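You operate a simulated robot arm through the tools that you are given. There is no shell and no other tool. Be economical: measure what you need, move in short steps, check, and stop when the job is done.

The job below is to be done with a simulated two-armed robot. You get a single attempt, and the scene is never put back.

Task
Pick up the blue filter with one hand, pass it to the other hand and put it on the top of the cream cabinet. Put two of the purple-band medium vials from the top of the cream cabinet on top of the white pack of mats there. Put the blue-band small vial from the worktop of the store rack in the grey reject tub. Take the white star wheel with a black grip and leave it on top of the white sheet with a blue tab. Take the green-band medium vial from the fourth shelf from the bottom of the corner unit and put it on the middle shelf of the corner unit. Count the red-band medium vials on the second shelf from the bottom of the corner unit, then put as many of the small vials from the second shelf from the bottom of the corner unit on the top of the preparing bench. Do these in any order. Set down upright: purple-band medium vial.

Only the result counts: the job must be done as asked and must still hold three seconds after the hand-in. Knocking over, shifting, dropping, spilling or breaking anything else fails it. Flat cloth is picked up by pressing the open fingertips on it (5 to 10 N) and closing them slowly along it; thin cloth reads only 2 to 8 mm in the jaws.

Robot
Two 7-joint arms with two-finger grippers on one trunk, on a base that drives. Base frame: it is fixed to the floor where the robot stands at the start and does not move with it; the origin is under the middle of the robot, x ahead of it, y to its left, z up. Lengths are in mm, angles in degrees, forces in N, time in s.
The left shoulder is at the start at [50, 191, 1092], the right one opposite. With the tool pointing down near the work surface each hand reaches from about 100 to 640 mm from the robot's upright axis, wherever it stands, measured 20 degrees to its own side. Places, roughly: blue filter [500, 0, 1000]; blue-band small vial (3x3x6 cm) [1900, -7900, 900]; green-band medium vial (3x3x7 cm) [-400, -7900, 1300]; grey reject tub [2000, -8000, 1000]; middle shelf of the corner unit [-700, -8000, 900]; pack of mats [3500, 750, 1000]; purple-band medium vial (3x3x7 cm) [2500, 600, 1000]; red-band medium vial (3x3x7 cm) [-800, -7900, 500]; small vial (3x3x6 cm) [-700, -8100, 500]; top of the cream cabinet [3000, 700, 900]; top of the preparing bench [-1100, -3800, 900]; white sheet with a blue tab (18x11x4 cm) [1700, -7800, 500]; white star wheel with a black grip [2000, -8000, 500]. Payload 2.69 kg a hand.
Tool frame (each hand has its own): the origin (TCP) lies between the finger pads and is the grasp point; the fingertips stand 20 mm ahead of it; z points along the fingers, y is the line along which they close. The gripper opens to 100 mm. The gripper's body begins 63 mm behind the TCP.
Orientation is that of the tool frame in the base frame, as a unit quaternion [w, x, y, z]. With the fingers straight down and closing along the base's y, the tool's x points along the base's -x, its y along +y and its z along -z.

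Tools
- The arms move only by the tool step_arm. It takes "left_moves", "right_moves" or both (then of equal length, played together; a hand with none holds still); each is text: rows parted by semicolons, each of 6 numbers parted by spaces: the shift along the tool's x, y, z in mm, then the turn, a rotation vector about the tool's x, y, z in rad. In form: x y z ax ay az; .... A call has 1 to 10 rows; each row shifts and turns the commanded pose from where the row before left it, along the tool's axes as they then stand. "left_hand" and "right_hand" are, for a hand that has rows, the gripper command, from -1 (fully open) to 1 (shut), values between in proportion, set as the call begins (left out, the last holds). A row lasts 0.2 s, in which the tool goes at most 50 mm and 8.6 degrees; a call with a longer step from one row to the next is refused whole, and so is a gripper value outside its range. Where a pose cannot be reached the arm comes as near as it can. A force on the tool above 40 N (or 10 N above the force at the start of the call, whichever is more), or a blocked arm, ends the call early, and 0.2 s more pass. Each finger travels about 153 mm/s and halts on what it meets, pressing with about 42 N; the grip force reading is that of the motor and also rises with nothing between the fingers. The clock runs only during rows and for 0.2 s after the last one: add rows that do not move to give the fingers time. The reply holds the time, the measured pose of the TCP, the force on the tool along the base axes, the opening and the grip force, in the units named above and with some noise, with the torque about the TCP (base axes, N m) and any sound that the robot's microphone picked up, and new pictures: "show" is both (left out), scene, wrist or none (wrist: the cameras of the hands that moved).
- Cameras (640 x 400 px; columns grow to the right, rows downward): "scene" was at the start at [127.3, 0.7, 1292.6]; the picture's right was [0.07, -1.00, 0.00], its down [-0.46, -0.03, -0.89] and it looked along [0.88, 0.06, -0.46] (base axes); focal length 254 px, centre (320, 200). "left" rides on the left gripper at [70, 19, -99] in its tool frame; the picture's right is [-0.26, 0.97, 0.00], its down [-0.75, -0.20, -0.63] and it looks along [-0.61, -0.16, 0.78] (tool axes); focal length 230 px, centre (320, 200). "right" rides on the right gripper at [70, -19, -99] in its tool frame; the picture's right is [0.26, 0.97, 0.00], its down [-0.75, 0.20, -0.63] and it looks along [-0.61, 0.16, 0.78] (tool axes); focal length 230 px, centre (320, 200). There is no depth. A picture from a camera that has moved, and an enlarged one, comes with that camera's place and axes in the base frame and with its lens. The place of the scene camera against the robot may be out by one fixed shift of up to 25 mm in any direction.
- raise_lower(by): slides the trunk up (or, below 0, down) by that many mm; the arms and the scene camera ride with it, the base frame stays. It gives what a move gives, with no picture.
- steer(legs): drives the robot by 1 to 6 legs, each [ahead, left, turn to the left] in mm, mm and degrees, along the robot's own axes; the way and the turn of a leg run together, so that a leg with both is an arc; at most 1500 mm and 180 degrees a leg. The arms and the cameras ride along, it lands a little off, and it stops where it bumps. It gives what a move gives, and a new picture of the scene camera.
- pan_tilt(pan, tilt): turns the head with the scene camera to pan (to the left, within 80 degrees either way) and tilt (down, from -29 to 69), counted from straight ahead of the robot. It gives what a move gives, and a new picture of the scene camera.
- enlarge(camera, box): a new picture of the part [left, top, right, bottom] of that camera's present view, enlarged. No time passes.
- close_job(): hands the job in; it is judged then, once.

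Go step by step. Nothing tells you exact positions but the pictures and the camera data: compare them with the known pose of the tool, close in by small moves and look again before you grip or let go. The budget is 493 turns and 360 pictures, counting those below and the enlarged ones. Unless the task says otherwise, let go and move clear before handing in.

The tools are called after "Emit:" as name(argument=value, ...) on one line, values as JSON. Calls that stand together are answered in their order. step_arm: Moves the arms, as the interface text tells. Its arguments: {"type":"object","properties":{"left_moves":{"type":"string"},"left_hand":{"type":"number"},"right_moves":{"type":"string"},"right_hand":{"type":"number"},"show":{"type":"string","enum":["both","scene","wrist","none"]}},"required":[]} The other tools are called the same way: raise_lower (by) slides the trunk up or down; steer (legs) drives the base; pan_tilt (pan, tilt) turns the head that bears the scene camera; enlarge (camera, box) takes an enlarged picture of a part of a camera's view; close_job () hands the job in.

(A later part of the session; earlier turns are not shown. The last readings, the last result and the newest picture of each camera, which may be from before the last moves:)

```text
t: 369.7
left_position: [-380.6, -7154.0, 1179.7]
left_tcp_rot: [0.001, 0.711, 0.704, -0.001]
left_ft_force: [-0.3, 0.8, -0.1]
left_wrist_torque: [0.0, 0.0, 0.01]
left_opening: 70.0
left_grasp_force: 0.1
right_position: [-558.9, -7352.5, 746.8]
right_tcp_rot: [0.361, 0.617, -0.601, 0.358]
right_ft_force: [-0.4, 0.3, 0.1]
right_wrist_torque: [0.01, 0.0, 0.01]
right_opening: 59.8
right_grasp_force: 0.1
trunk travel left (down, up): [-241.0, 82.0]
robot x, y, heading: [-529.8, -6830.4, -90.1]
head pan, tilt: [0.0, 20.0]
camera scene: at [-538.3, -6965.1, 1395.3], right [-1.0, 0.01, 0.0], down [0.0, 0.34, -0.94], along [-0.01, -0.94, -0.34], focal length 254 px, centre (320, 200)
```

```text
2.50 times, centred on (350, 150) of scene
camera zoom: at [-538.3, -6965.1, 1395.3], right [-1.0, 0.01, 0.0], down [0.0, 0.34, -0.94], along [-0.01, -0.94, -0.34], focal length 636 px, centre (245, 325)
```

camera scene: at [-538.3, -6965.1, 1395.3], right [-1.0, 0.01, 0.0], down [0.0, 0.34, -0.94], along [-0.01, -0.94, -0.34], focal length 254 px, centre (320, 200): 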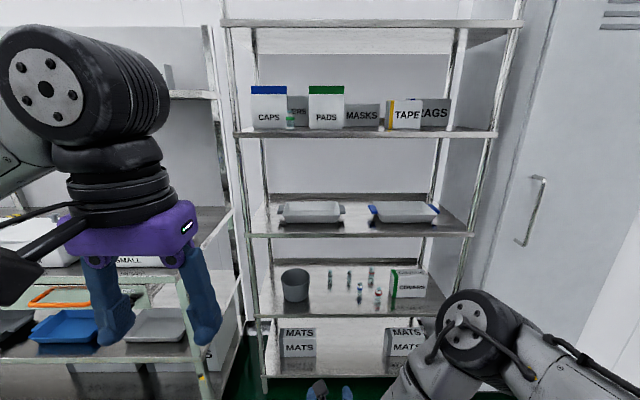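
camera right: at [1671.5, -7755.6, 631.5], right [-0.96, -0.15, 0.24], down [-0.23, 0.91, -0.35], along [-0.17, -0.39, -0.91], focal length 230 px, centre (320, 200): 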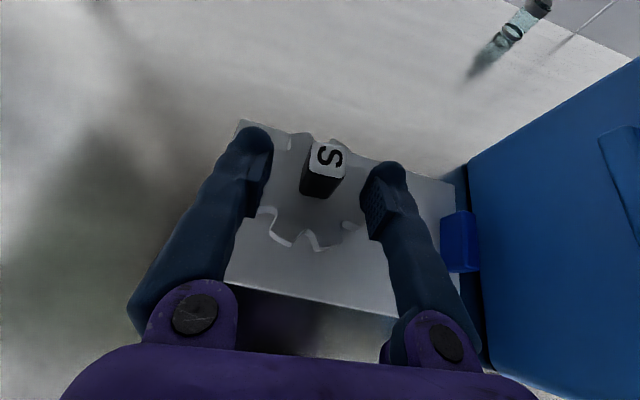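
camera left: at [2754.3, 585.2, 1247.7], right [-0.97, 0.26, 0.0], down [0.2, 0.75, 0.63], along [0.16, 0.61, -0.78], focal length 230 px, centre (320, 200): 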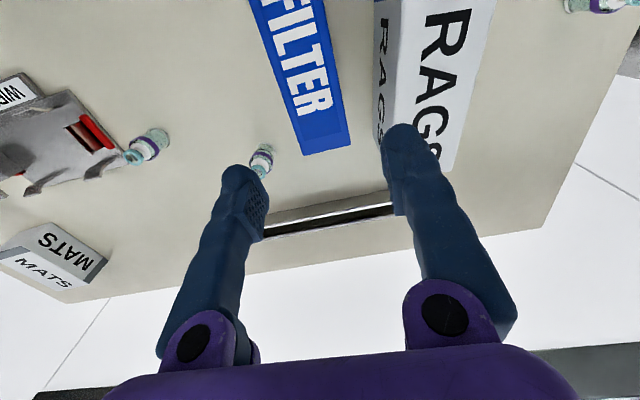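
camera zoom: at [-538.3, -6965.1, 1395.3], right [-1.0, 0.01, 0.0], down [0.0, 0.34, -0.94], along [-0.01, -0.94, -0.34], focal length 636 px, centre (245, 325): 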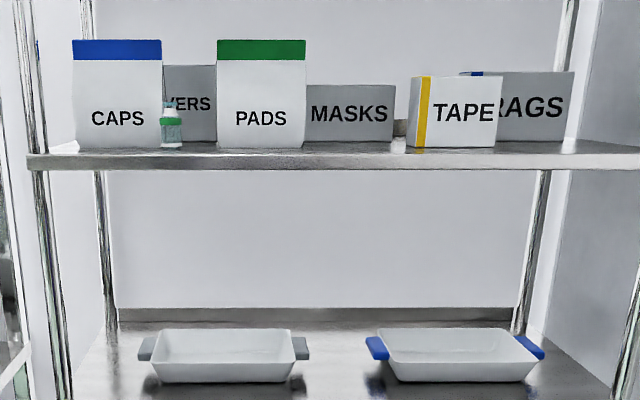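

On the second shelf I see a tub, two plain small vials, one blue-band vial, two red-band vials and a COVERS box. The green vial on the fourth shelf stands close to the CAPS box. First I'll return the right hand to its normal roll.

Emit:
step_arm(right_moves="0 0 0 0 -0.145 0; 0 0 0 0 -0.145 0; 0 0 0 0 0 -0.149; 0 0 0 0 0 -0.149; 0 0 0 0 0 -0.149; 0 0 0 0 0 -0.149; 0 0 0 0 0 -0.149; 0 0 0 0 0 -0.149; 0 0 0 0 0 -0.149", show="none")

Emit:
step_arm(right_moves="0 0 0 0 0 -0.149; 0 0 0 0 0 -0.149; 0 0 0 0 0 -0.149; 0 0 0 0 0 -0.149; 0 0 0 0 0 -0.149; 0 0 0 0 0 -0.149; 0 0 0 0 0 -0.149", show="none")

Emit:
step_arm(right_moves="0 0 0 0 0 -0.149; 0 0 0 0 0 -0.149; 0 0 0 0 0 -0.149; 0 0 0 0 0 -0.149; 0 0 0 0 0 -0.149; 0 0 0 0 0 -0.149; 0 0 0 0 0 -0.149; 0 0 0 0 0 0")

```text
t: 371.7
left_position: [-379.4, -7155.0, 1180.5]
left_tcp_rot: [0.001, 0.71, 0.704, -0.001]
left_ft_force: [0.9, 0.0, 0.2]
left_wrist_torque: [-0.01, 0.0, 0.0]
left_opening: 70.1
left_grasp_force: 0.1
right_position: [-559.0, -7352.7, 746.6]
right_tcp_rot: [0.367, 0.897, -0.229, 0.094]
right_ft_force: [-0.3, 0.5, -0.8]
right_wrist_torque: [0.02, -0.03, 0.0]
right_opening: 59.9
right_grasp_force: 0.0
trunk travel left (down, up): [-241.0, 82.0]
robot x, y, heading: [-537.4, -6830.2, -90.4]
head pan, tilt: [0.0, 20.0]
```

```text
t: 373.3
left_position: [-379.4, -7154.6, 1181.9]
left_tcp_rot: [0.002, 0.711, 0.704, -0.002]
left_ft_force: [-1.0, -0.7, 0.3]
left_wrist_torque: [0.02, -0.01, 0.04]
left_opening: 70.2
left_grasp_force: 0.1
right_position: [-558.5, -7352.2, 746.3]
right_tcp_rot: [0.365, 0.892, 0.249, -0.1]
right_ft_force: [0.1, 0.6, -0.6]
right_wrist_torque: [0.0, 0.05, 0.05]
right_opening: 60.1
right_grasp_force: 0.1
trunk travel left (down, up): [-241.0, 82.0]
robot x, y, heading: [-533.1, -6824.8, -90.4]
head pan, tilt: [0.0, 20.0]
```

```text
t: 375.1
left_position: [-380.6, -7154.8, 1181.4]
left_tcp_rot: [0.001, 0.71, 0.704, -0.003]
left_ft_force: [-0.2, -0.6, -1.2]
left_wrist_torque: [-0.01, 0.0, -0.01]
left_opening: 70.1
left_grasp_force: 0.1
right_position: [-560.2, -7353.2, 746.1]
right_tcp_rot: [0.266, 0.65, 0.659, -0.269]
right_ft_force: [0.0, 0.0, -0.3]
right_wrist_torque: [0.0, -0.05, 0.01]
right_opening: 60.0
right_grasp_force: 0.1
trunk travel left (down, up): [-241.0, 82.0]
robot x, y, heading: [-532.5, -6823.9, -90.6]
head pan, tilt: [0.0, 20.0]
camera scene: at [-538.3, -6965.1, 1395.2], right [-1.0, 0.01, 0.0], down [0.0, 0.34, -0.94], along [-0.01, -0.94, -0.34], focal length 254 px, centre (320, 200)
camera right: at [-580.2, -7234.3, 768.0], right [0.96, 0.19, -0.19], down [0.21, -0.09, 0.97], along [0.17, -0.98, -0.13], focal length 230 px, centre (320, 200)
```

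scene: 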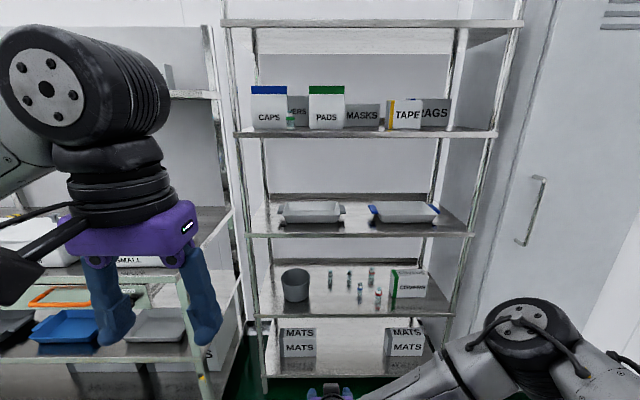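
right: 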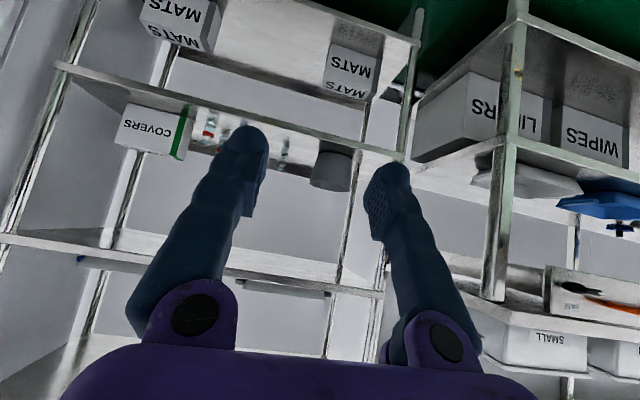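

I'll retract the right arm, raise the trunk, pitch and raise the left hand, and move closer to inspect the green vial.

Emit:
step_arm(right_moves="26.5 0 -26.5 0 0 0; 26.5 0 -26.5 0 0 0; 26.5 0 -26.5 0 0 0; 26.5 0 -26.5 0 0 0; 20 0 -20 0 0 0; 0 0 0 0 0 0; 0 0 0 0 0 0; 0 0 0 0 0 0; 0 0 0 0 0 0", left_moves="0 0 -40 0 0 0; 0 0 -40 0 0 0; 0 0 -20 0 0 0; 0 0 0 0 -0.131 0; 0 0 0 0 -0.131 0; 0 0 0 0 -0.131 0; 0 0 0 0 -0.131 0; 0 0 0 0 -0.131 0; 0 0 0 0 -0.131 0", show="none")

Emit:
raise_lower(by=80)

Emit:
steer(legs=[[400, 0, 0.5]])

Emit:
step_arm(left_moves="0 0 0 0 0 0", show="wrist")

```text
t: 377.1
left_position: [-379.7, -7155.5, 1280.6]
left_tcp_rot: [0.271, 0.655, 0.65, -0.274]
left_ft_force: [0.1, -0.1, -0.2]
left_wrist_torque: [-0.02, 0.02, 0.01]
left_opening: 70.1
left_grasp_force: 0.0
right_position: [-559.9, -7174.6, 750.2]
right_tcp_rot: [0.266, 0.65, 0.659, -0.269]
right_ft_force: [0.1, 0.6, -0.3]
right_wrist_torque: [-0.03, 0.04, -0.02]
right_opening: 59.8
right_grasp_force: 0.0
trunk travel left (down, up): [-241.0, 82.0]
robot x, y, heading: [-536.1, -6827.3, -90.6]
head pan, tilt: [0.0, 20.0]
```

```text
t: 378.3
left_position: [-380.6, -7155.5, 1361.9]
left_tcp_rot: [0.271, 0.655, 0.651, -0.273]
left_ft_force: [-0.7, 0.0, 0.3]
left_wrist_torque: [-0.01, 0.0, 0.0]
left_opening: 70.0
left_grasp_force: 0.2
right_position: [-560.6, -7174.0, 830.0]
right_tcp_rot: [0.267, 0.65, 0.658, -0.27]
right_ft_force: [-0.1, 0.3, 0.1]
right_wrist_torque: [0.0, -0.03, -0.01]
right_opening: 60.1
right_grasp_force: 0.1
trunk travel left (down, up): [-320.0, 2.0]
robot x, y, heading: [-533.3, -6824.1, -90.5]
head pan, tilt: [0.0, 20.0]
```

```text
t: 380.8
left_position: [-376.6, -7553.8, 1361.0]
left_tcp_rot: [0.272, 0.652, 0.654, -0.271]
left_ft_force: [0.2, -0.8, -0.3]
left_wrist_torque: [0.0, -0.01, 0.0]
left_opening: 70.1
left_grasp_force: 0.0
right_position: [-557.2, -7574.1, 830.2]
right_tcp_rot: [0.267, 0.647, 0.662, -0.267]
right_ft_force: [-0.1, -0.7, -0.4]
right_wrist_torque: [-0.03, -0.01, 0.0]
right_opening: 59.8
right_grasp_force: 0.1
trunk travel left (down, up): [-320.0, 2.0]
robot x, y, heading: [-532.2, -7226.6, -90.0]
head pan, tilt: [0.0, 20.0]
camera scene: at [-537.5, -7365.2, 1475.2], right [-1.0, 0.0, 0.0], down [0.0, 0.34, -0.94], along [0.0, -0.94, -0.34], focal length 254 px, centre (320, 200)
```

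scene: 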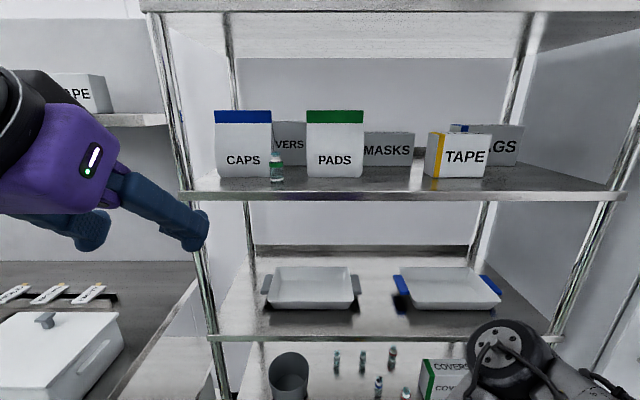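

```text
t: 381.2
left_position: [-376.8, -7554.0, 1361.0]
left_tcp_rot: [0.271, 0.653, 0.653, -0.271]
left_ft_force: [0.0, -0.2, 0.3]
left_wrist_torque: [0.0, -0.03, -0.01]
left_opening: 70.0
left_grasp_force: 0.1
right_position: [-557.1, -7575.6, 828.7]
right_tcp_rot: [0.269, 0.647, 0.662, -0.268]
right_ft_force: [0.7, 1.2, 0.0]
right_wrist_torque: [0.0, 0.02, 0.03]
right_opening: 60.1
right_grasp_force: 0.0
trunk travel left (down, up): [-320.0, 2.0]
robot x, y, heading: [-531.7, -7226.0, -89.7]
head pan, tilt: [0.0, 20.0]
camera left: at [-359.7, -7434.0, 1381.8], right [0.97, -0.18, 0.18], down [-0.2, -0.08, 0.98], along [-0.16, -0.98, -0.12], focal length 230 px, centre (320, 200)
```

left: 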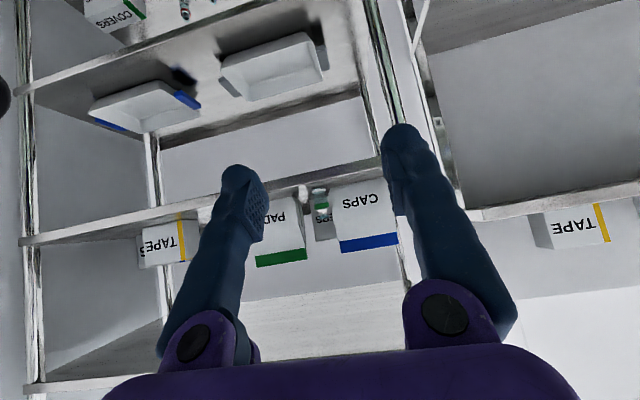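

Emit:
enlarge(camera="scene", box=[200, 90, 380, 210])

Emit:
enlarge(camera="left", box=[220, 140, 440, 280])

```text
3.33 times, centred on (290, 150) of scene
camera zoom: at [-537.5, -7364.5, 1475.3], right [-1.0, 0.0, 0.0], down [0.0, 0.34, -0.94], along [0.0, -0.94, -0.34], focal length 848 px, centre (420, 367)
```

zoom: 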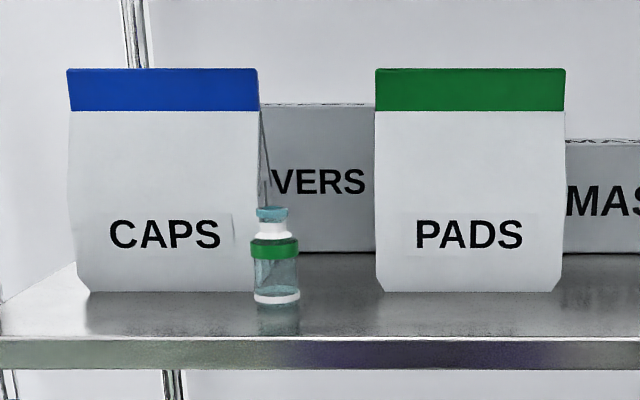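

```text
2.86 times, centred on (330, 210) of left
camera zoom: at [-359.7, -7434.0, 1381.8], right [0.97, -0.18, 0.18], down [-0.2, -0.08, 0.98], along [-0.16, -0.98, -0.12], focal length 657 px, centre (291, 171)
```

zoom: 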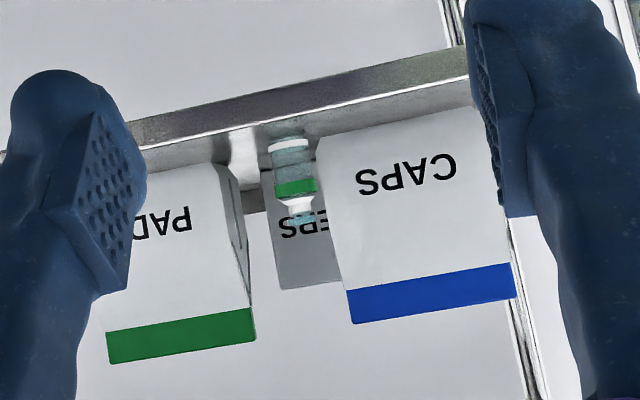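

The green vial stands just in front of the CAPS box. I'll move closer and align the left hand.

Emit:
steer(legs=[[180, 0, 0]])

Emit:
step_arm(left_moves="0 -19 0 0 0 0; 0 -19 0 0 0 0; 0 -19 0 0 0 0; -14 0 14 0 0 0; -14 0 14 0 0 0; 0 0 0 0 0 0", left_hand=0)

```text
t: 382.7
left_position: [-376.4, -7732.4, 1361.5]
left_tcp_rot: [0.272, 0.652, 0.654, -0.271]
left_ft_force: [1.1, -0.1, -0.8]
left_wrist_torque: [0.03, 0.01, 0.05]
left_opening: 70.1
left_grasp_force: 0.0
right_position: [-556.7, -7754.2, 829.7]
right_tcp_rot: [0.268, 0.647, 0.662, -0.267]
right_ft_force: [-0.3, 0.1, 0.0]
right_wrist_torque: [0.0, 0.03, -0.03]
right_opening: 60.0
right_grasp_force: 0.2
trunk travel left (down, up): [-320.0, 2.0]
robot x, y, heading: [-534.8, -7404.1, -89.5]
head pan, tilt: [0.0, 20.0]
camera scene: at [-536.5, -7544.0, 1475.2], right [-1.0, 0.0, 0.0], down [0.0, 0.34, -0.94], along [0.0, -0.94, -0.34], focal length 254 px, centre (320, 200)
```

scene: 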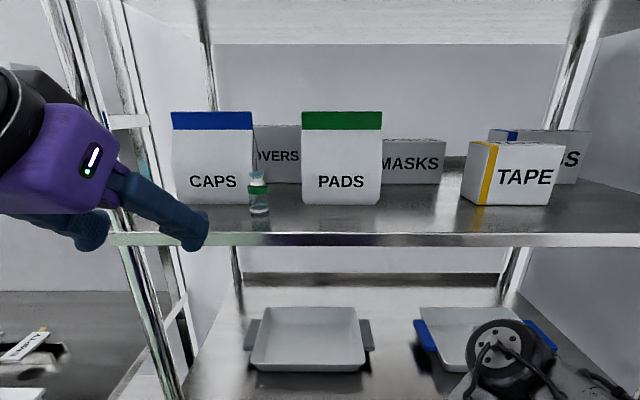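

```text
t: 384.1
left_position: [-431.9, -7771.5, 1360.1]
left_tcp_rot: [0.272, 0.651, 0.654, -0.272]
left_ft_force: [-0.3, -0.2, -0.5]
left_wrist_torque: [0.0, -0.01, 0.01]
left_opening: 50.0
left_grasp_force: 0.0
right_position: [-557.4, -7754.2, 829.7]
right_tcp_rot: [0.269, 0.647, 0.662, -0.268]
right_ft_force: [-0.8, -0.9, 0.7]
right_wrist_torque: [-0.01, -0.01, 0.02]
right_opening: 60.1
right_grasp_force: 0.1
trunk travel left (down, up): [-320.0, 2.0]
robot x, y, heading: [-534.7, -7406.0, -89.7]
head pan, tilt: [0.0, 20.0]
camera scene: at [-536.4, -7543.0, 1475.3], right [-1.0, 0.0, 0.0], down [0.0, 0.34, -0.94], along [0.0, -0.94, -0.34], focal length 254 px, centre (320, 200)
camera left: at [-414.4, -7652.4, 1381.3], right [0.97, -0.18, 0.18], down [-0.2, -0.08, 0.98], along [-0.16, -0.98, -0.12], focal length 230 px, centre (320, 200)
```

scene: 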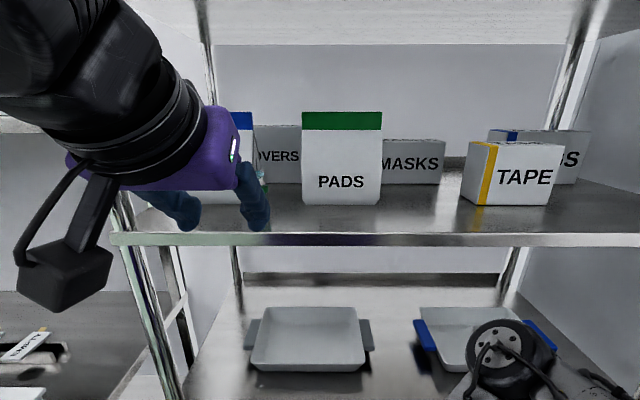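
left: 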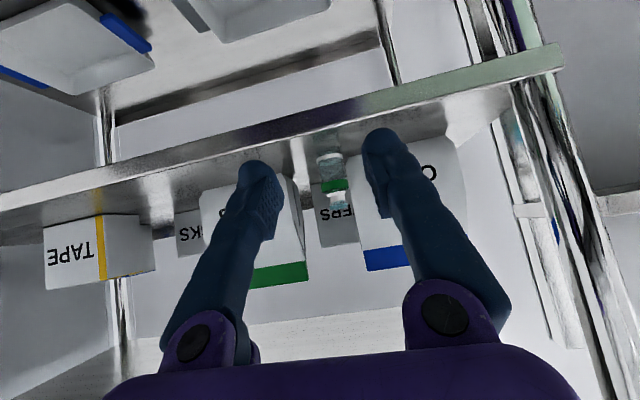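

The vial is at about (-440,-7953), shelf z≈1295. I'll move to the pre-grasp point above and in front of it.

Emit:
step_arm(left_moves="-34.5 -2.8 18 0 0 0; -34.5 -2.8 18 0 0 0; -34.5 -2.8 18 0 0 0; 0 0 0 0 0 0")

```text
t: 385.1
left_position: [-438.7, -7883.3, 1396.4]
left_tcp_rot: [0.273, 0.652, 0.654, -0.272]
left_ft_force: [-0.1, -0.1, -0.2]
left_wrist_torque: [-0.02, 0.05, 0.02]
left_opening: 50.1
left_grasp_force: 0.1
right_position: [-557.0, -7752.7, 829.7]
right_tcp_rot: [0.268, 0.647, 0.662, -0.267]
right_ft_force: [-0.3, -0.2, 0.3]
right_wrist_torque: [-0.02, 0.0, -0.01]
right_opening: 59.9
right_grasp_force: 0.0
trunk travel left (down, up): [-320.0, 2.0]
robot x, y, heading: [-534.1, -7400.2, -89.8]
head pan, tilt: [0.0, 20.0]
camera scene: at [-536.4, -7542.7, 1475.3], right [-1.0, 0.0, 0.0], down [0.0, 0.34, -0.94], along [0.0, -0.94, -0.34], focal length 254 px, centre (320, 200)
camera left: at [-421.5, -7762.5, 1416.5], right [0.97, -0.18, 0.18], down [-0.2, -0.08, 0.98], along [-0.16, -0.98, -0.11], focal length 230 px, centre (320, 200)
```

scene: 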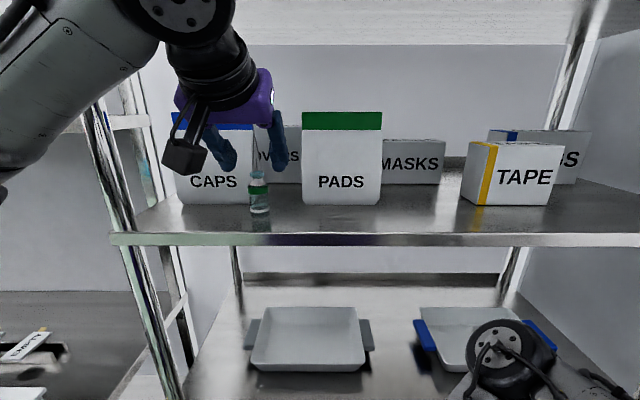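
left: 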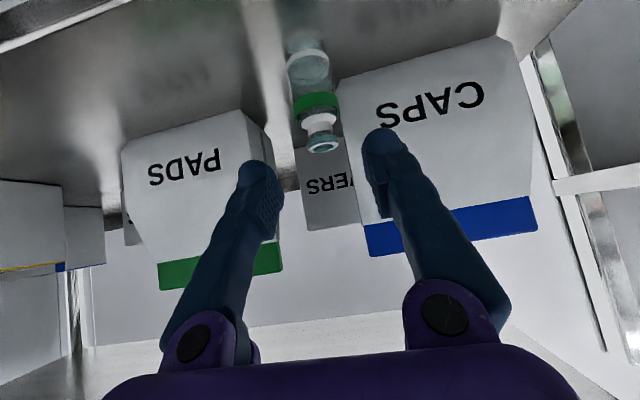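

Triangulating gives the vial at about (-435,-7914) with the CAPS front at y≈-7948. I'll advance on the vial.

Emit:
step_arm(left_moves="21 3 0 0 0 0; 0 0 25 0 0 0; 0 0 20 0 0 0; 0 0 10 0 0 0; 0 0 8 0 0 0; 0 0 0 0 0 0", show="wrist")

```text
t: 386.5
left_position: [-438.3, -7911.6, 1337.7]
left_tcp_rot: [0.272, 0.651, 0.653, -0.273]
left_ft_force: [0.3, 0.0, -0.2]
left_wrist_torque: [0.04, 0.02, 0.0]
left_opening: 49.9
left_grasp_force: 0.0
right_position: [-555.8, -7752.9, 830.4]
right_tcp_rot: [0.267, 0.647, 0.662, -0.267]
right_ft_force: [0.8, 0.1, 0.3]
right_wrist_torque: [0.04, 0.04, 0.03]
right_opening: 60.1
right_grasp_force: 0.0
trunk travel left (down, up): [-320.0, 2.0]
robot x, y, heading: [-531.0, -7403.2, -89.8]
head pan, tilt: [0.0, 20.0]
camera left: at [-421.1, -7793.0, 1358.0], right [0.97, -0.18, 0.18], down [-0.2, -0.08, 0.98], along [-0.16, -0.98, -0.11], focal length 230 px, centre (320, 200)
```

left: 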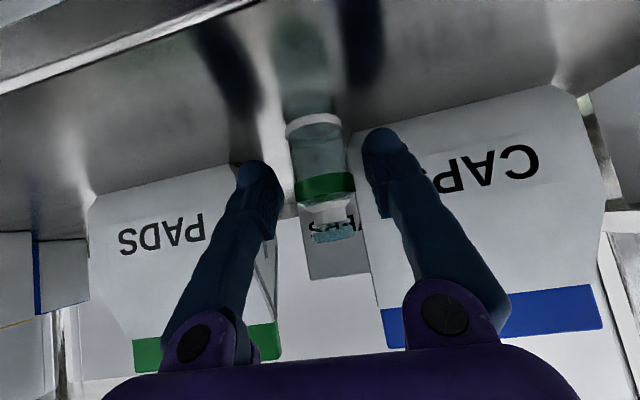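

Well centred. Close and lift out.

Emit:
step_arm(left_moves="0 0 0 0 0 0; 0 0 0 0 0 0; 0 0 0 0 0 0", left_hand=1, show="none")

Emit:
step_arm(left_moves="-5 0 -5 0 0 0; -12 0 -12 0 0 0; -12 0 -12 0 0 0; 0 0 0 0 0 0", show="wrist")

```text
t: 387.3
left_position: [-438.2, -7912.2, 1336.7]
left_tcp_rot: [0.272, 0.652, 0.654, -0.271]
left_ft_force: [0.5, -0.1, -0.4]
left_wrist_torque: [0.02, 0.01, -0.02]
left_opening: 24.1
left_grasp_force: 42.3
right_position: [-556.6, -7752.9, 829.9]
right_tcp_rot: [0.269, 0.646, 0.663, -0.267]
right_ft_force: [-0.5, 1.1, 0.2]
right_wrist_torque: [-0.01, -0.01, 0.0]
right_opening: 60.1
right_grasp_force: 0.1
trunk travel left (down, up): [-320.0, 2.0]
robot x, y, heading: [-531.6, -7407.1, -89.7]
head pan, tilt: [0.0, 20.0]
```

```text
t: 388.3
left_position: [-437.6, -7912.3, 1379.4]
left_tcp_rot: [0.272, 0.652, 0.654, -0.271]
left_ft_force: [-0.1, 1.4, -0.8]
left_wrist_torque: [0.0, 0.0, 0.01]
left_opening: 23.7
left_grasp_force: 42.4
right_position: [-556.6, -7753.9, 830.3]
right_tcp_rot: [0.267, 0.647, 0.662, -0.267]
right_ft_force: [0.1, 0.7, 0.2]
right_wrist_torque: [0.02, 0.03, -0.02]
right_opening: 59.7
right_grasp_force: 0.1
trunk travel left (down, up): [-320.0, 2.0]
robot x, y, heading: [-533.8, -7403.9, -89.7]
head pan, tilt: [0.0, 20.0]
camera left: at [-420.5, -7793.2, 1399.7], right [0.97, -0.18, 0.18], down [-0.2, -0.08, 0.98], along [-0.16, -0.98, -0.12], focal length 230 px, centre (320, 200)
```

left: 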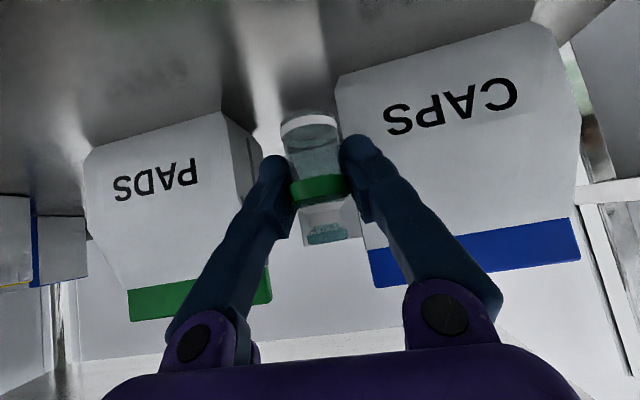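

Held. I'll back out with the base, lower the trunk, and view the middle shelf.

Emit:
steer(legs=[[-300, 0, 0]])

Emit:
raise_lower(by=-260)

Emit:
pan_tilt(pan=0, tilt=25)

```text
t: 390.3
left_position: [-441.4, -7612.7, 1379.4]
left_tcp_rot: [0.273, 0.652, 0.654, -0.271]
left_ft_force: [-0.1, 0.3, -0.1]
left_wrist_torque: [-0.01, 0.03, -0.01]
left_opening: 23.6
left_grasp_force: 42.1
right_position: [-558.4, -7453.2, 829.9]
right_tcp_rot: [0.268, 0.647, 0.662, -0.268]
right_ft_force: [-0.4, 0.7, -0.4]
right_wrist_torque: [0.0, 0.01, 0.02]
right_opening: 60.0
right_grasp_force: 0.0
trunk travel left (down, up): [-320.0, 2.0]
robot x, y, heading: [-535.2, -7105.9, -89.9]
head pan, tilt: [0.0, 20.0]
camera scene: at [-537.9, -7243.1, 1475.3], right [-1.0, 0.0, 0.0], down [0.0, 0.34, -0.94], along [0.0, -0.94, -0.34], focal length 254 px, centre (320, 200)
```

scene: 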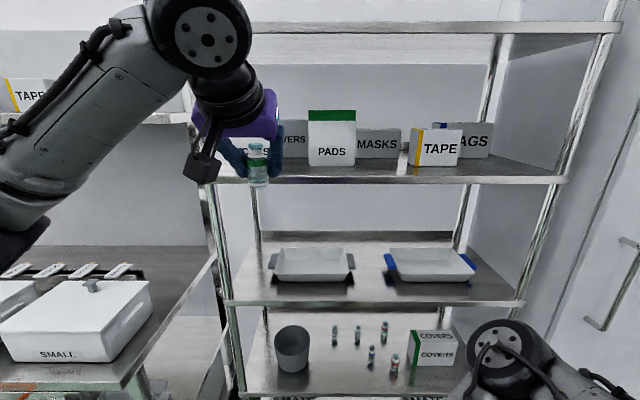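

```text
t: 393.0
left_position: [-439.9, -7612.8, 1118.4]
left_tcp_rot: [0.272, 0.652, 0.653, -0.272]
left_ft_force: [-0.2, 0.2, 0.6]
left_wrist_torque: [-0.03, -0.02, 0.01]
left_opening: 23.8
left_grasp_force: 42.7
right_position: [-558.2, -7453.8, 569.7]
right_tcp_rot: [0.268, 0.648, 0.661, -0.267]
right_ft_force: [-0.1, -0.1, -0.1]
right_wrist_torque: [-0.03, -0.03, -0.01]
right_opening: 59.8
right_grasp_force: 0.0
trunk travel left (down, up): [-61.0, 262.0]
robot x, y, heading: [-536.8, -7100.6, -89.7]
head pan, tilt: [0.0, 20.0]
```

```text
t: 393.7
left_position: [-441.8, -7613.1, 1118.4]
left_tcp_rot: [0.271, 0.652, 0.653, -0.271]
left_ft_force: [0.0, -1.1, -0.3]
left_wrist_torque: [-0.03, 0.02, 0.01]
left_opening: 23.3
left_grasp_force: 42.3
right_position: [-559.1, -7453.7, 569.3]
right_tcp_rot: [0.268, 0.647, 0.661, -0.268]
right_ft_force: [-0.2, -0.4, 1.2]
right_wrist_torque: [0.0, -0.01, -0.01]
right_opening: 60.0
right_grasp_force: 0.0
trunk travel left (down, up): [-61.0, 262.0]
robot x, y, heading: [-535.9, -7106.2, -90.0]
head pan, tilt: [0.0, 25.0]
camera scene: at [-538.0, -7242.6, 1207.2], right [-1.0, 0.0, 0.0], down [0.0, 0.42, -0.91], along [0.0, -0.91, -0.42], focal length 254 px, centre (320, 200)
```

scene: 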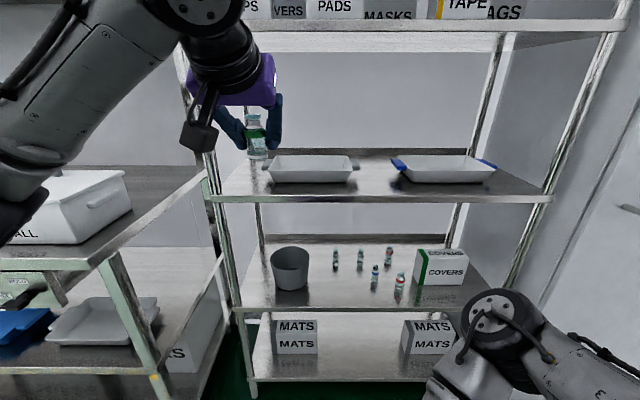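

The middle shelf is at z≈918 with its front at y≈-7837 and the trays start near y≈-7945. I'll put the vial in the front strip at about (-440,-7885). First I'll lower the left hand outside the unit, then drive in.

Emit:
step_arm(left_moves="24 0 24 0 0 0; 24 0 24 0 0 0; 24 0 24 0 0 0; 22 0 22 0 0 0; 0 0 0 0 0 0", show="none")

Emit:
steer(legs=[[200, 0, 0]])

Emit:
step_arm(left_moves="0 0 0 0 0 0", show="wrist")

```text
t: 394.9
left_position: [-439.9, -7613.1, 986.9]
left_tcp_rot: [0.271, 0.653, 0.653, -0.272]
left_ft_force: [-0.5, 0.4, 0.3]
left_wrist_torque: [0.05, -0.03, 0.01]
left_opening: 23.1
left_grasp_force: 41.9
right_position: [-558.9, -7453.7, 569.1]
right_tcp_rot: [0.267, 0.648, 0.661, -0.268]
right_ft_force: [0.2, 0.1, -0.2]
right_wrist_torque: [-0.01, 0.0, 0.01]
right_opening: 60.0
right_grasp_force: 0.2
trunk travel left (down, up): [-61.0, 262.0]
robot x, y, heading: [-532.5, -7107.4, -89.8]
head pan, tilt: [0.0, 25.0]
```

```text
t: 396.5
left_position: [-442.0, -7812.3, 986.9]
left_tcp_rot: [0.272, 0.653, 0.653, -0.271]
left_ft_force: [0.1, -0.1, 0.3]
left_wrist_torque: [0.0, -0.01, 0.02]
left_opening: 23.3
left_grasp_force: 41.6
right_position: [-559.1, -7653.4, 570.6]
right_tcp_rot: [0.267, 0.648, 0.661, -0.267]
right_ft_force: [0.1, -0.4, -0.6]
right_wrist_torque: [-0.02, 0.01, 0.03]
right_opening: 60.2
right_grasp_force: 0.1
trunk travel left (down, up): [-61.0, 262.0]
robot x, y, heading: [-534.4, -7303.4, -89.8]
head pan, tilt: [0.0, 25.0]
camera scene: at [-538.0, -7442.7, 1207.1], right [-1.0, 0.0, 0.0], down [0.0, 0.42, -0.91], along [0.0, -0.91, -0.42], focal length 254 px, centre (320, 200)
```

scene: 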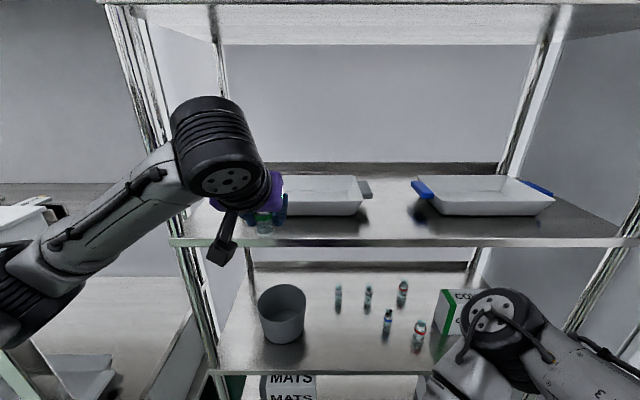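

```text
t: 396.9
left_position: [-441.3, -7811.2, 987.9]
left_tcp_rot: [0.271, 0.653, 0.652, -0.272]
left_ft_force: [0.5, -1.2, 0.2]
left_wrist_torque: [-0.02, 0.01, 0.03]
left_opening: 23.4
left_grasp_force: 41.8
right_position: [-557.9, -7653.5, 570.4]
right_tcp_rot: [0.267, 0.648, 0.661, -0.267]
right_ft_force: [0.7, -0.2, -0.2]
right_wrist_torque: [0.01, 0.0, 0.01]
right_opening: 59.8
right_grasp_force: 0.1
trunk travel left (down, up): [-61.0, 262.0]
robot x, y, heading: [-535.4, -7302.6, -89.9]
head pan, tilt: [0.0, 25.0]
camera left: at [-423.2, -7693.0, 1008.0], right [0.97, -0.18, 0.18], down [-0.2, -0.08, 0.98], along [-0.16, -0.98, -0.12], focal length 230 px, centre (320, 200)
```

left: 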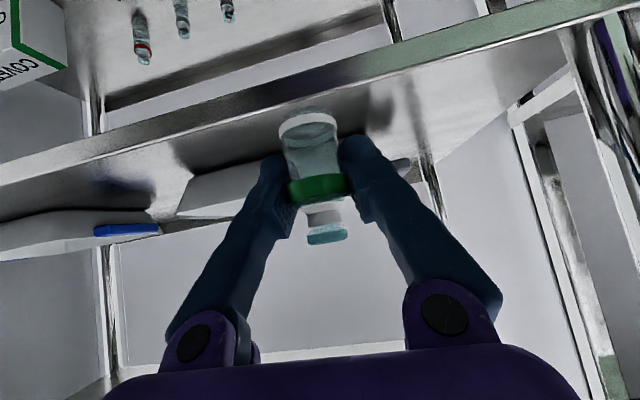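

Emit:
steer(legs=[[75, 0, 0]])

Emit:
step_arm(left_moves="8 0 8 0 0 0; 6 0 6 0 0 0; 2 0 2 0 0 0; 2 0 2 0 0 0; 2 0 2 0 0 0; 0 0 0 0 0 0", show="wrist")

```text
t: 397.9
left_position: [-440.8, -7887.4, 987.6]
left_tcp_rot: [0.272, 0.653, 0.652, -0.272]
left_ft_force: [-0.7, 0.8, -1.0]
left_wrist_torque: [0.02, 0.01, 0.02]
left_opening: 23.0
left_grasp_force: 42.0
right_position: [-558.2, -7727.9, 569.0]
right_tcp_rot: [0.267, 0.648, 0.661, -0.268]
right_ft_force: [0.5, 0.9, 0.7]
right_wrist_torque: [0.01, 0.01, -0.01]
right_opening: 60.0
right_grasp_force: 0.0
trunk travel left (down, up): [-61.0, 262.0]
robot x, y, heading: [-532.2, -7375.1, -90.1]
head pan, tilt: [0.0, 25.0]
camera scene: at [-537.9, -7517.7, 1207.1], right [-1.0, 0.0, 0.0], down [0.0, 0.42, -0.91], along [0.0, -0.91, -0.42], focal length 254 px, centre (320, 200)
```

scene: 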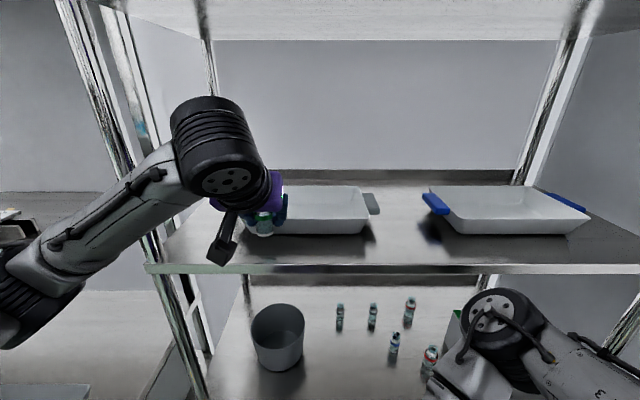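

```text
t: 399.3
left_position: [-441.4, -7886.9, 959.1]
left_tcp_rot: [0.272, 0.653, 0.653, -0.271]
left_ft_force: [-0.2, -0.1, -0.5]
left_wrist_torque: [0.0, 0.0, 0.0]
left_opening: 20.4
left_grasp_force: 42.0
right_position: [-558.3, -7728.9, 570.3]
right_tcp_rot: [0.268, 0.648, 0.661, -0.267]
right_ft_force: [-0.8, 0.0, -0.5]
right_wrist_torque: [-0.01, -0.02, -0.03]
right_opening: 59.8
right_grasp_force: 0.1
trunk travel left (down, up): [-61.0, 262.0]
robot x, y, heading: [-535.6, -7379.4, -89.9]
head pan, tilt: [0.0, 25.0]
camera left: at [-423.4, -7768.1, 980.1], right [0.97, -0.18, 0.18], down [-0.2, -0.08, 0.98], along [-0.16, -0.98, -0.12], focal length 230 px, centre (320, 200)
```

left: 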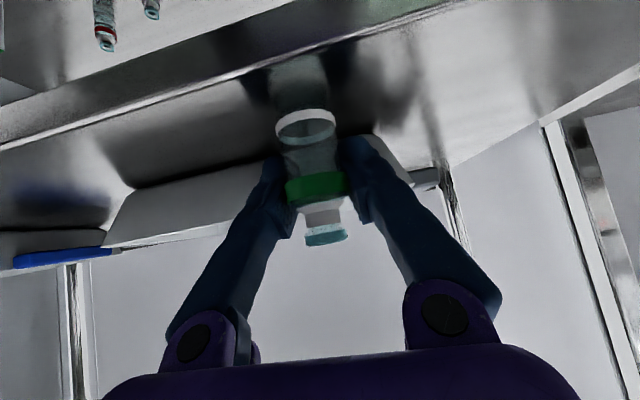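

Emit:
step_arm(left_moves="1.5 0 1.5 0 0 0; 1.5 0 1.5 0 0 0; 1.5 0 1.5 0 0 0; 1.5 0 1.5 0 0 0; 1 0 1 0 0 0; 1 0 1 0 0 0; 0 0 0 0 0 0", show="wrist")

```text
t: 400.9
left_position: [-440.6, -7887.7, 950.8]
left_tcp_rot: [0.275, 0.651, 0.653, -0.275]
left_ft_force: [-1.8, -11.3, 31.0]
left_wrist_torque: [0.2, 0.01, 0.04]
left_opening: 17.3
left_grasp_force: 41.9
right_position: [-558.2, -7728.0, 570.0]
right_tcp_rot: [0.268, 0.648, 0.661, -0.267]
right_ft_force: [-0.5, 0.1, -0.4]
right_wrist_torque: [-0.01, 0.02, 0.01]
right_opening: 60.2
right_grasp_force: 0.1
trunk travel left (down, up): [-61.0, 262.0]
robot x, y, heading: [-535.3, -7378.6, -90.1]
head pan, tilt: [0.0, 25.0]
camera left: at [-423.3, -7767.6, 970.9], right [0.97, -0.18, 0.18], down [-0.2, -0.07, 0.98], along [-0.16, -0.98, -0.11], focal length 230 px, centre (320, 200)
```

left: 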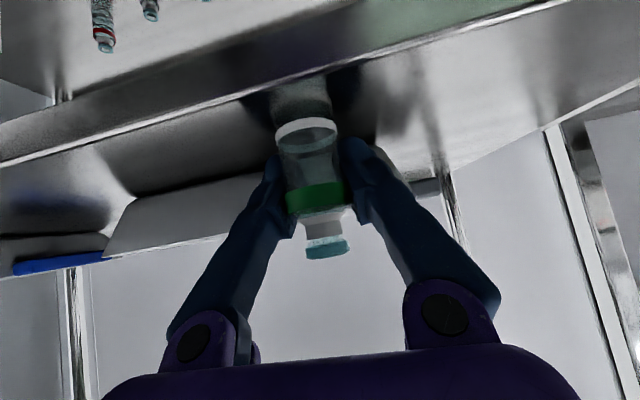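

Contact. Easing off.

Emit:
step_arm(left_moves="-2 0 -2 0 0 0; -1.5 0 -1.5 0 0 0; 0 0 0 0 0 0", show="none")

```text
t: 401.7
left_position: [-440.5, -7886.5, 950.9]
left_tcp_rot: [0.271, 0.654, 0.652, -0.27]
left_ft_force: [-0.8, -2.0, 8.3]
left_wrist_torque: [0.06, 0.05, 0.0]
left_opening: 17.2
left_grasp_force: 42.4
right_position: [-559.1, -7727.3, 568.2]
right_tcp_rot: [0.268, 0.648, 0.661, -0.268]
right_ft_force: [0.4, -0.6, 1.0]
right_wrist_torque: [-0.02, 0.01, 0.01]
right_opening: 60.0
right_grasp_force: 0.2
trunk travel left (down, up): [-61.0, 262.0]
robot x, y, heading: [-536.7, -7379.1, -90.0]
head pan, tilt: [0.0, 25.0]
```

Emit:
step_arm(left_moves="-1 0 -1 0 0 0; 0 0 0 0 0 0", show="none")

Emit:
step_arm(left_moves="0 0 0 0 0 0; 0 0 0 0 0 0", left_hand=0.5, show="none")

Emit:
step_arm(left_moves="0 0 0 0 0 0; 0 0 0 0 0 0", left_hand=0, show="wrist")

```text
t: 402.3
left_position: [-439.9, -7887.2, 953.6]
left_tcp_rot: [0.271, 0.654, 0.653, -0.27]
left_ft_force: [0.2, 0.8, 0.5]
left_wrist_torque: [0.0, 0.03, -0.02]
left_opening: 17.2
left_grasp_force: 42.3
right_position: [-558.4, -7726.8, 570.3]
right_tcp_rot: [0.267, 0.648, 0.661, -0.268]
right_ft_force: [-0.7, 0.1, 0.3]
right_wrist_torque: [-0.01, 0.0, 0.01]
right_opening: 60.0
right_grasp_force: 0.2
trunk travel left (down, up): [-61.0, 262.0]
robot x, y, heading: [-530.4, -7382.0, -90.0]
head pan, tilt: [0.0, 25.0]
```

```text
t: 402.9
left_position: [-440.2, -7888.2, 955.3]
left_tcp_rot: [0.271, 0.653, 0.653, -0.272]
left_ft_force: [1.2, 0.3, 0.7]
left_wrist_torque: [0.01, 0.02, -0.01]
left_opening: 25.0
left_grasp_force: 0.1
right_position: [-558.7, -7728.7, 570.5]
right_tcp_rot: [0.267, 0.648, 0.661, -0.268]
right_ft_force: [0.1, 0.8, -0.2]
right_wrist_torque: [0.0, 0.0, -0.04]
right_opening: 59.9
right_grasp_force: 0.1
trunk travel left (down, up): [-61.0, 262.0]
robot x, y, heading: [-533.9, -7378.7, -90.2]
head pan, tilt: [0.0, 25.0]
```

```text
t: 403.5
left_position: [-439.9, -7887.5, 955.2]
left_tcp_rot: [0.271, 0.653, 0.653, -0.272]
left_ft_force: [-0.5, 0.2, -0.1]
left_wrist_torque: [0.03, -0.03, -0.01]
left_opening: 49.8
left_grasp_force: 0.1
right_position: [-559.6, -7729.0, 569.3]
right_tcp_rot: [0.267, 0.648, 0.661, -0.268]
right_ft_force: [-0.5, 0.4, -0.9]
right_wrist_torque: [-0.04, -0.01, 0.01]
right_opening: 59.8
right_grasp_force: 0.0
trunk travel left (down, up): [-61.0, 262.0]
robot x, y, heading: [-532.6, -7374.6, -89.9]
head pan, tilt: [0.0, 25.0]
camera left: at [-422.4, -7767.8, 974.8], right [0.97, -0.18, 0.18], down [-0.2, -0.08, 0.98], along [-0.16, -0.98, -0.12], focal length 230 px, centre (320, 200)
```

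left: 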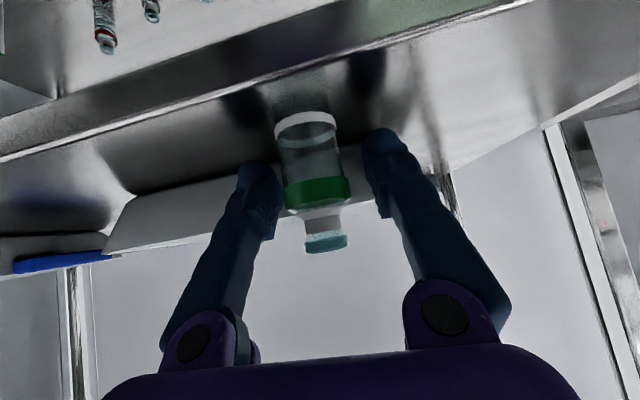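

The vial stands upright on the middle shelf. Withdrawing.

Emit:
step_arm(left_moves="0 0 -10 0 0 0; 0 0 -25 0 0 0; 0 0 -35 0 0 0; 0 0 -30 0 0 0; 0 0 0 0 0 0", show="none")

Emit:
steer(legs=[[-250, 0, 0]])

Emit:
enlarge(camera="scene", box=[200, 120, 500, 320])

```text
t: 404.7
left_position: [-438.5, -7817.5, 1023.1]
left_tcp_rot: [0.272, 0.653, 0.653, -0.272]
left_ft_force: [0.8, -0.5, 0.2]
left_wrist_torque: [-0.03, -0.02, -0.01]
left_opening: 49.7
left_grasp_force: 0.1
right_position: [-558.8, -7728.7, 570.0]
right_tcp_rot: [0.268, 0.648, 0.661, -0.267]
right_ft_force: [0.5, 0.3, 1.0]
right_wrist_torque: [0.03, 0.01, -0.03]
right_opening: 59.9
right_grasp_force: 0.0
trunk travel left (down, up): [-61.0, 262.0]
robot x, y, heading: [-537.4, -7378.5, -89.8]
head pan, tilt: [0.0, 25.0]
```

```text
t: 406.5
left_position: [-441.3, -7569.6, 1023.4]
left_tcp_rot: [0.271, 0.654, 0.651, -0.272]
left_ft_force: [-0.3, 1.0, 0.2]
left_wrist_torque: [0.03, 0.01, -0.01]
left_opening: 49.9
left_grasp_force: 0.0
right_position: [-560.5, -7480.8, 570.5]
right_tcp_rot: [0.267, 0.65, 0.659, -0.269]
right_ft_force: [-0.1, -0.7, 0.0]
right_wrist_torque: [-0.03, 0.01, 0.02]
right_opening: 60.1
right_grasp_force: 0.0
trunk travel left (down, up): [-61.0, 262.0]
robot x, y, heading: [-532.8, -7136.8, -90.2]
head pan, tilt: [0.0, 25.0]
camera scene: at [-538.1, -7269.9, 1207.2], right [-1.0, 0.0, 0.0], down [0.0, 0.42, -0.91], along [0.0, -0.91, -0.42], focal length 254 px, centre (320, 200)
```

scene: 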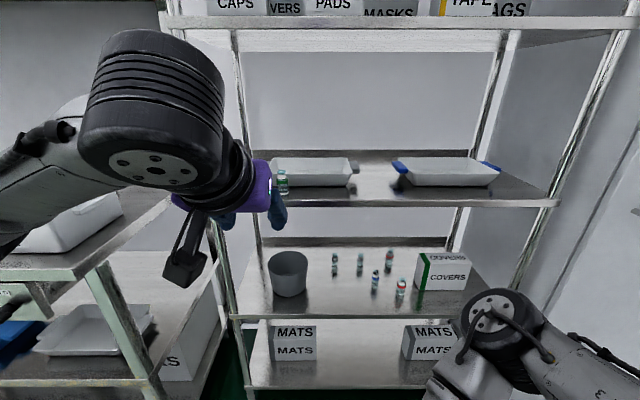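

```text
2.00 times, centred on (350, 220) of scene
camera zoom: at [-538.1, -7269.9, 1207.2], right [-1.0, 0.0, 0.0], down [0.0, 0.42, -0.91], along [0.0, -0.91, -0.42], focal length 509 px, centre (260, 160)
```

zoom: 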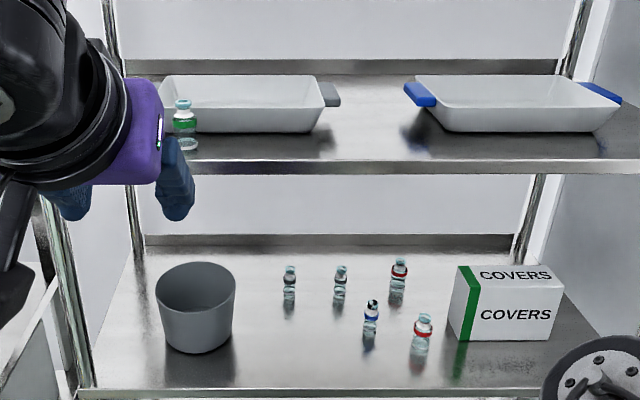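

The green vial is upright on the middle shelf. Before counting, I'll view the second shelf from both sides for hidden vials.

Emit:
steer(legs=[[-150, 0, 0], [0, -450, 0]])

Emit:
pan_tilt(pan=25, tilt=28)

Emit:
enlarge(camera="scene", box=[200, 180, 500, 380])

```text
t: 409.5
left_position: [-552.3, -7420.1, 1023.6]
left_tcp_rot: [0.271, 0.654, 0.652, -0.272]
left_ft_force: [0.2, 0.3, -0.6]
left_wrist_torque: [0.0, -0.01, -0.03]
left_opening: 49.9
left_grasp_force: 0.1
right_position: [-671.3, -7330.7, 569.3]
right_tcp_rot: [0.266, 0.649, 0.66, -0.268]
right_ft_force: [-0.6, -0.8, -0.2]
right_wrist_torque: [0.01, 0.0, -0.01]
right_opening: 60.0
right_grasp_force: 0.0
trunk travel left (down, up): [-61.0, 262.0]
robot x, y, heading: [-647.5, -6981.4, -90.2]
head pan, tilt: [0.0, 25.0]
stopped in leg 2: the robot was blocked; the commanded pose is now the measured one
camera scene: at [-648.8, -7119.7, 1207.2], right [-1.0, 0.0, 0.0], down [0.0, 0.42, -0.91], along [0.0, -0.91, -0.42], focal length 254 px, centre (320, 200)
```

scene: 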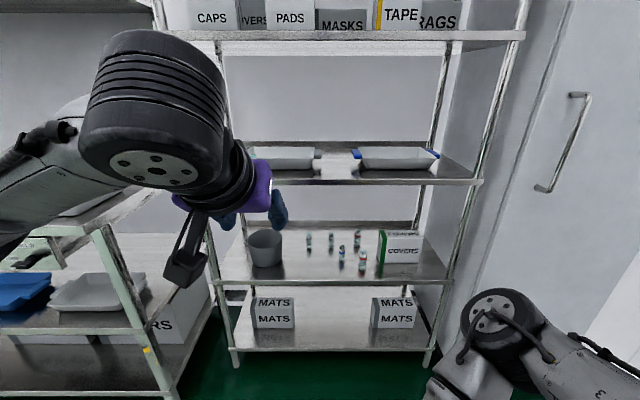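

```text
t: 410.4
left_position: [-551.5, -7419.5, 1022.7]
left_tcp_rot: [0.271, 0.654, 0.652, -0.272]
left_ft_force: [0.3, -0.3, 0.3]
left_wrist_torque: [0.02, 0.01, -0.01]
left_opening: 49.9
left_grasp_force: 0.1
right_position: [-671.1, -7330.4, 569.0]
right_tcp_rot: [0.266, 0.649, 0.66, -0.268]
right_ft_force: [0.6, 0.8, -0.1]
right_wrist_torque: [-0.03, 0.01, 0.01]
right_opening: 59.8
right_grasp_force: 0.1
trunk travel left (down, up): [-61.0, 262.0]
robot x, y, heading: [-646.5, -6982.6, -89.9]
head pan, tilt: [25.0, 28.0]
camera scene: at [-610.5, -7110.2, 1202.4], right [-0.91, -0.42, 0.0], down [-0.2, 0.43, -0.88], along [0.37, -0.8, -0.47], focal length 254 px, centre (320, 200)
```

scene: 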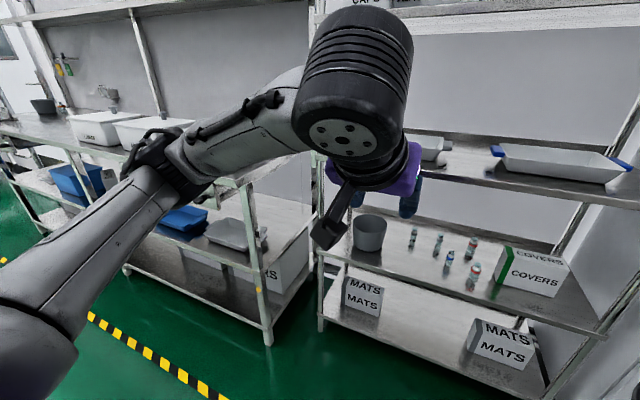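

```text
2.00 times, centred on (350, 280) of scene
camera zoom: at [-610.5, -7110.2, 1202.4], right [-0.91, -0.42, 0.0], down [-0.2, 0.43, -0.88], along [0.37, -0.8, -0.47], focal length 509 px, centre (260, 40)
```

zoom: 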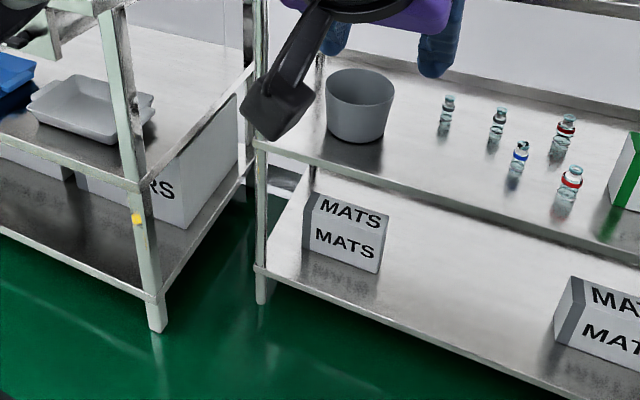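

Something blocked me on the right. I'll check there.

Emit:
pan_tilt(pan=-75, tilt=40)

```text
t: 412.1
left_position: [-551.3, -7419.0, 1024.1]
left_tcp_rot: [0.271, 0.654, 0.652, -0.272]
left_ft_force: [-0.1, 0.5, -0.5]
left_wrist_torque: [0.02, 0.0, -0.01]
left_opening: 49.7
left_grasp_force: 0.1
right_position: [-671.0, -7330.1, 569.2]
right_tcp_rot: [0.266, 0.649, 0.661, -0.268]
right_ft_force: [-0.8, 0.0, 0.4]
right_wrist_torque: [-0.01, -0.01, -0.05]
right_opening: 59.8
right_grasp_force: 0.1
trunk travel left (down, up): [-61.0, 262.0]
robot x, y, heading: [-648.5, -6980.6, -89.9]
head pan, tilt: [-75.0, 40.0]
camera scene: at [-731.0, -7049.5, 1183.8], right [-0.26, 0.97, 0.0], down [0.62, 0.17, -0.77], along [-0.74, -0.2, -0.64], focal length 254 px, centre (320, 200)
```

scene: 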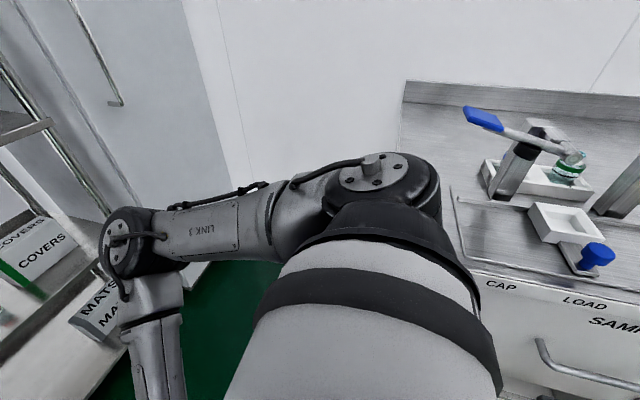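

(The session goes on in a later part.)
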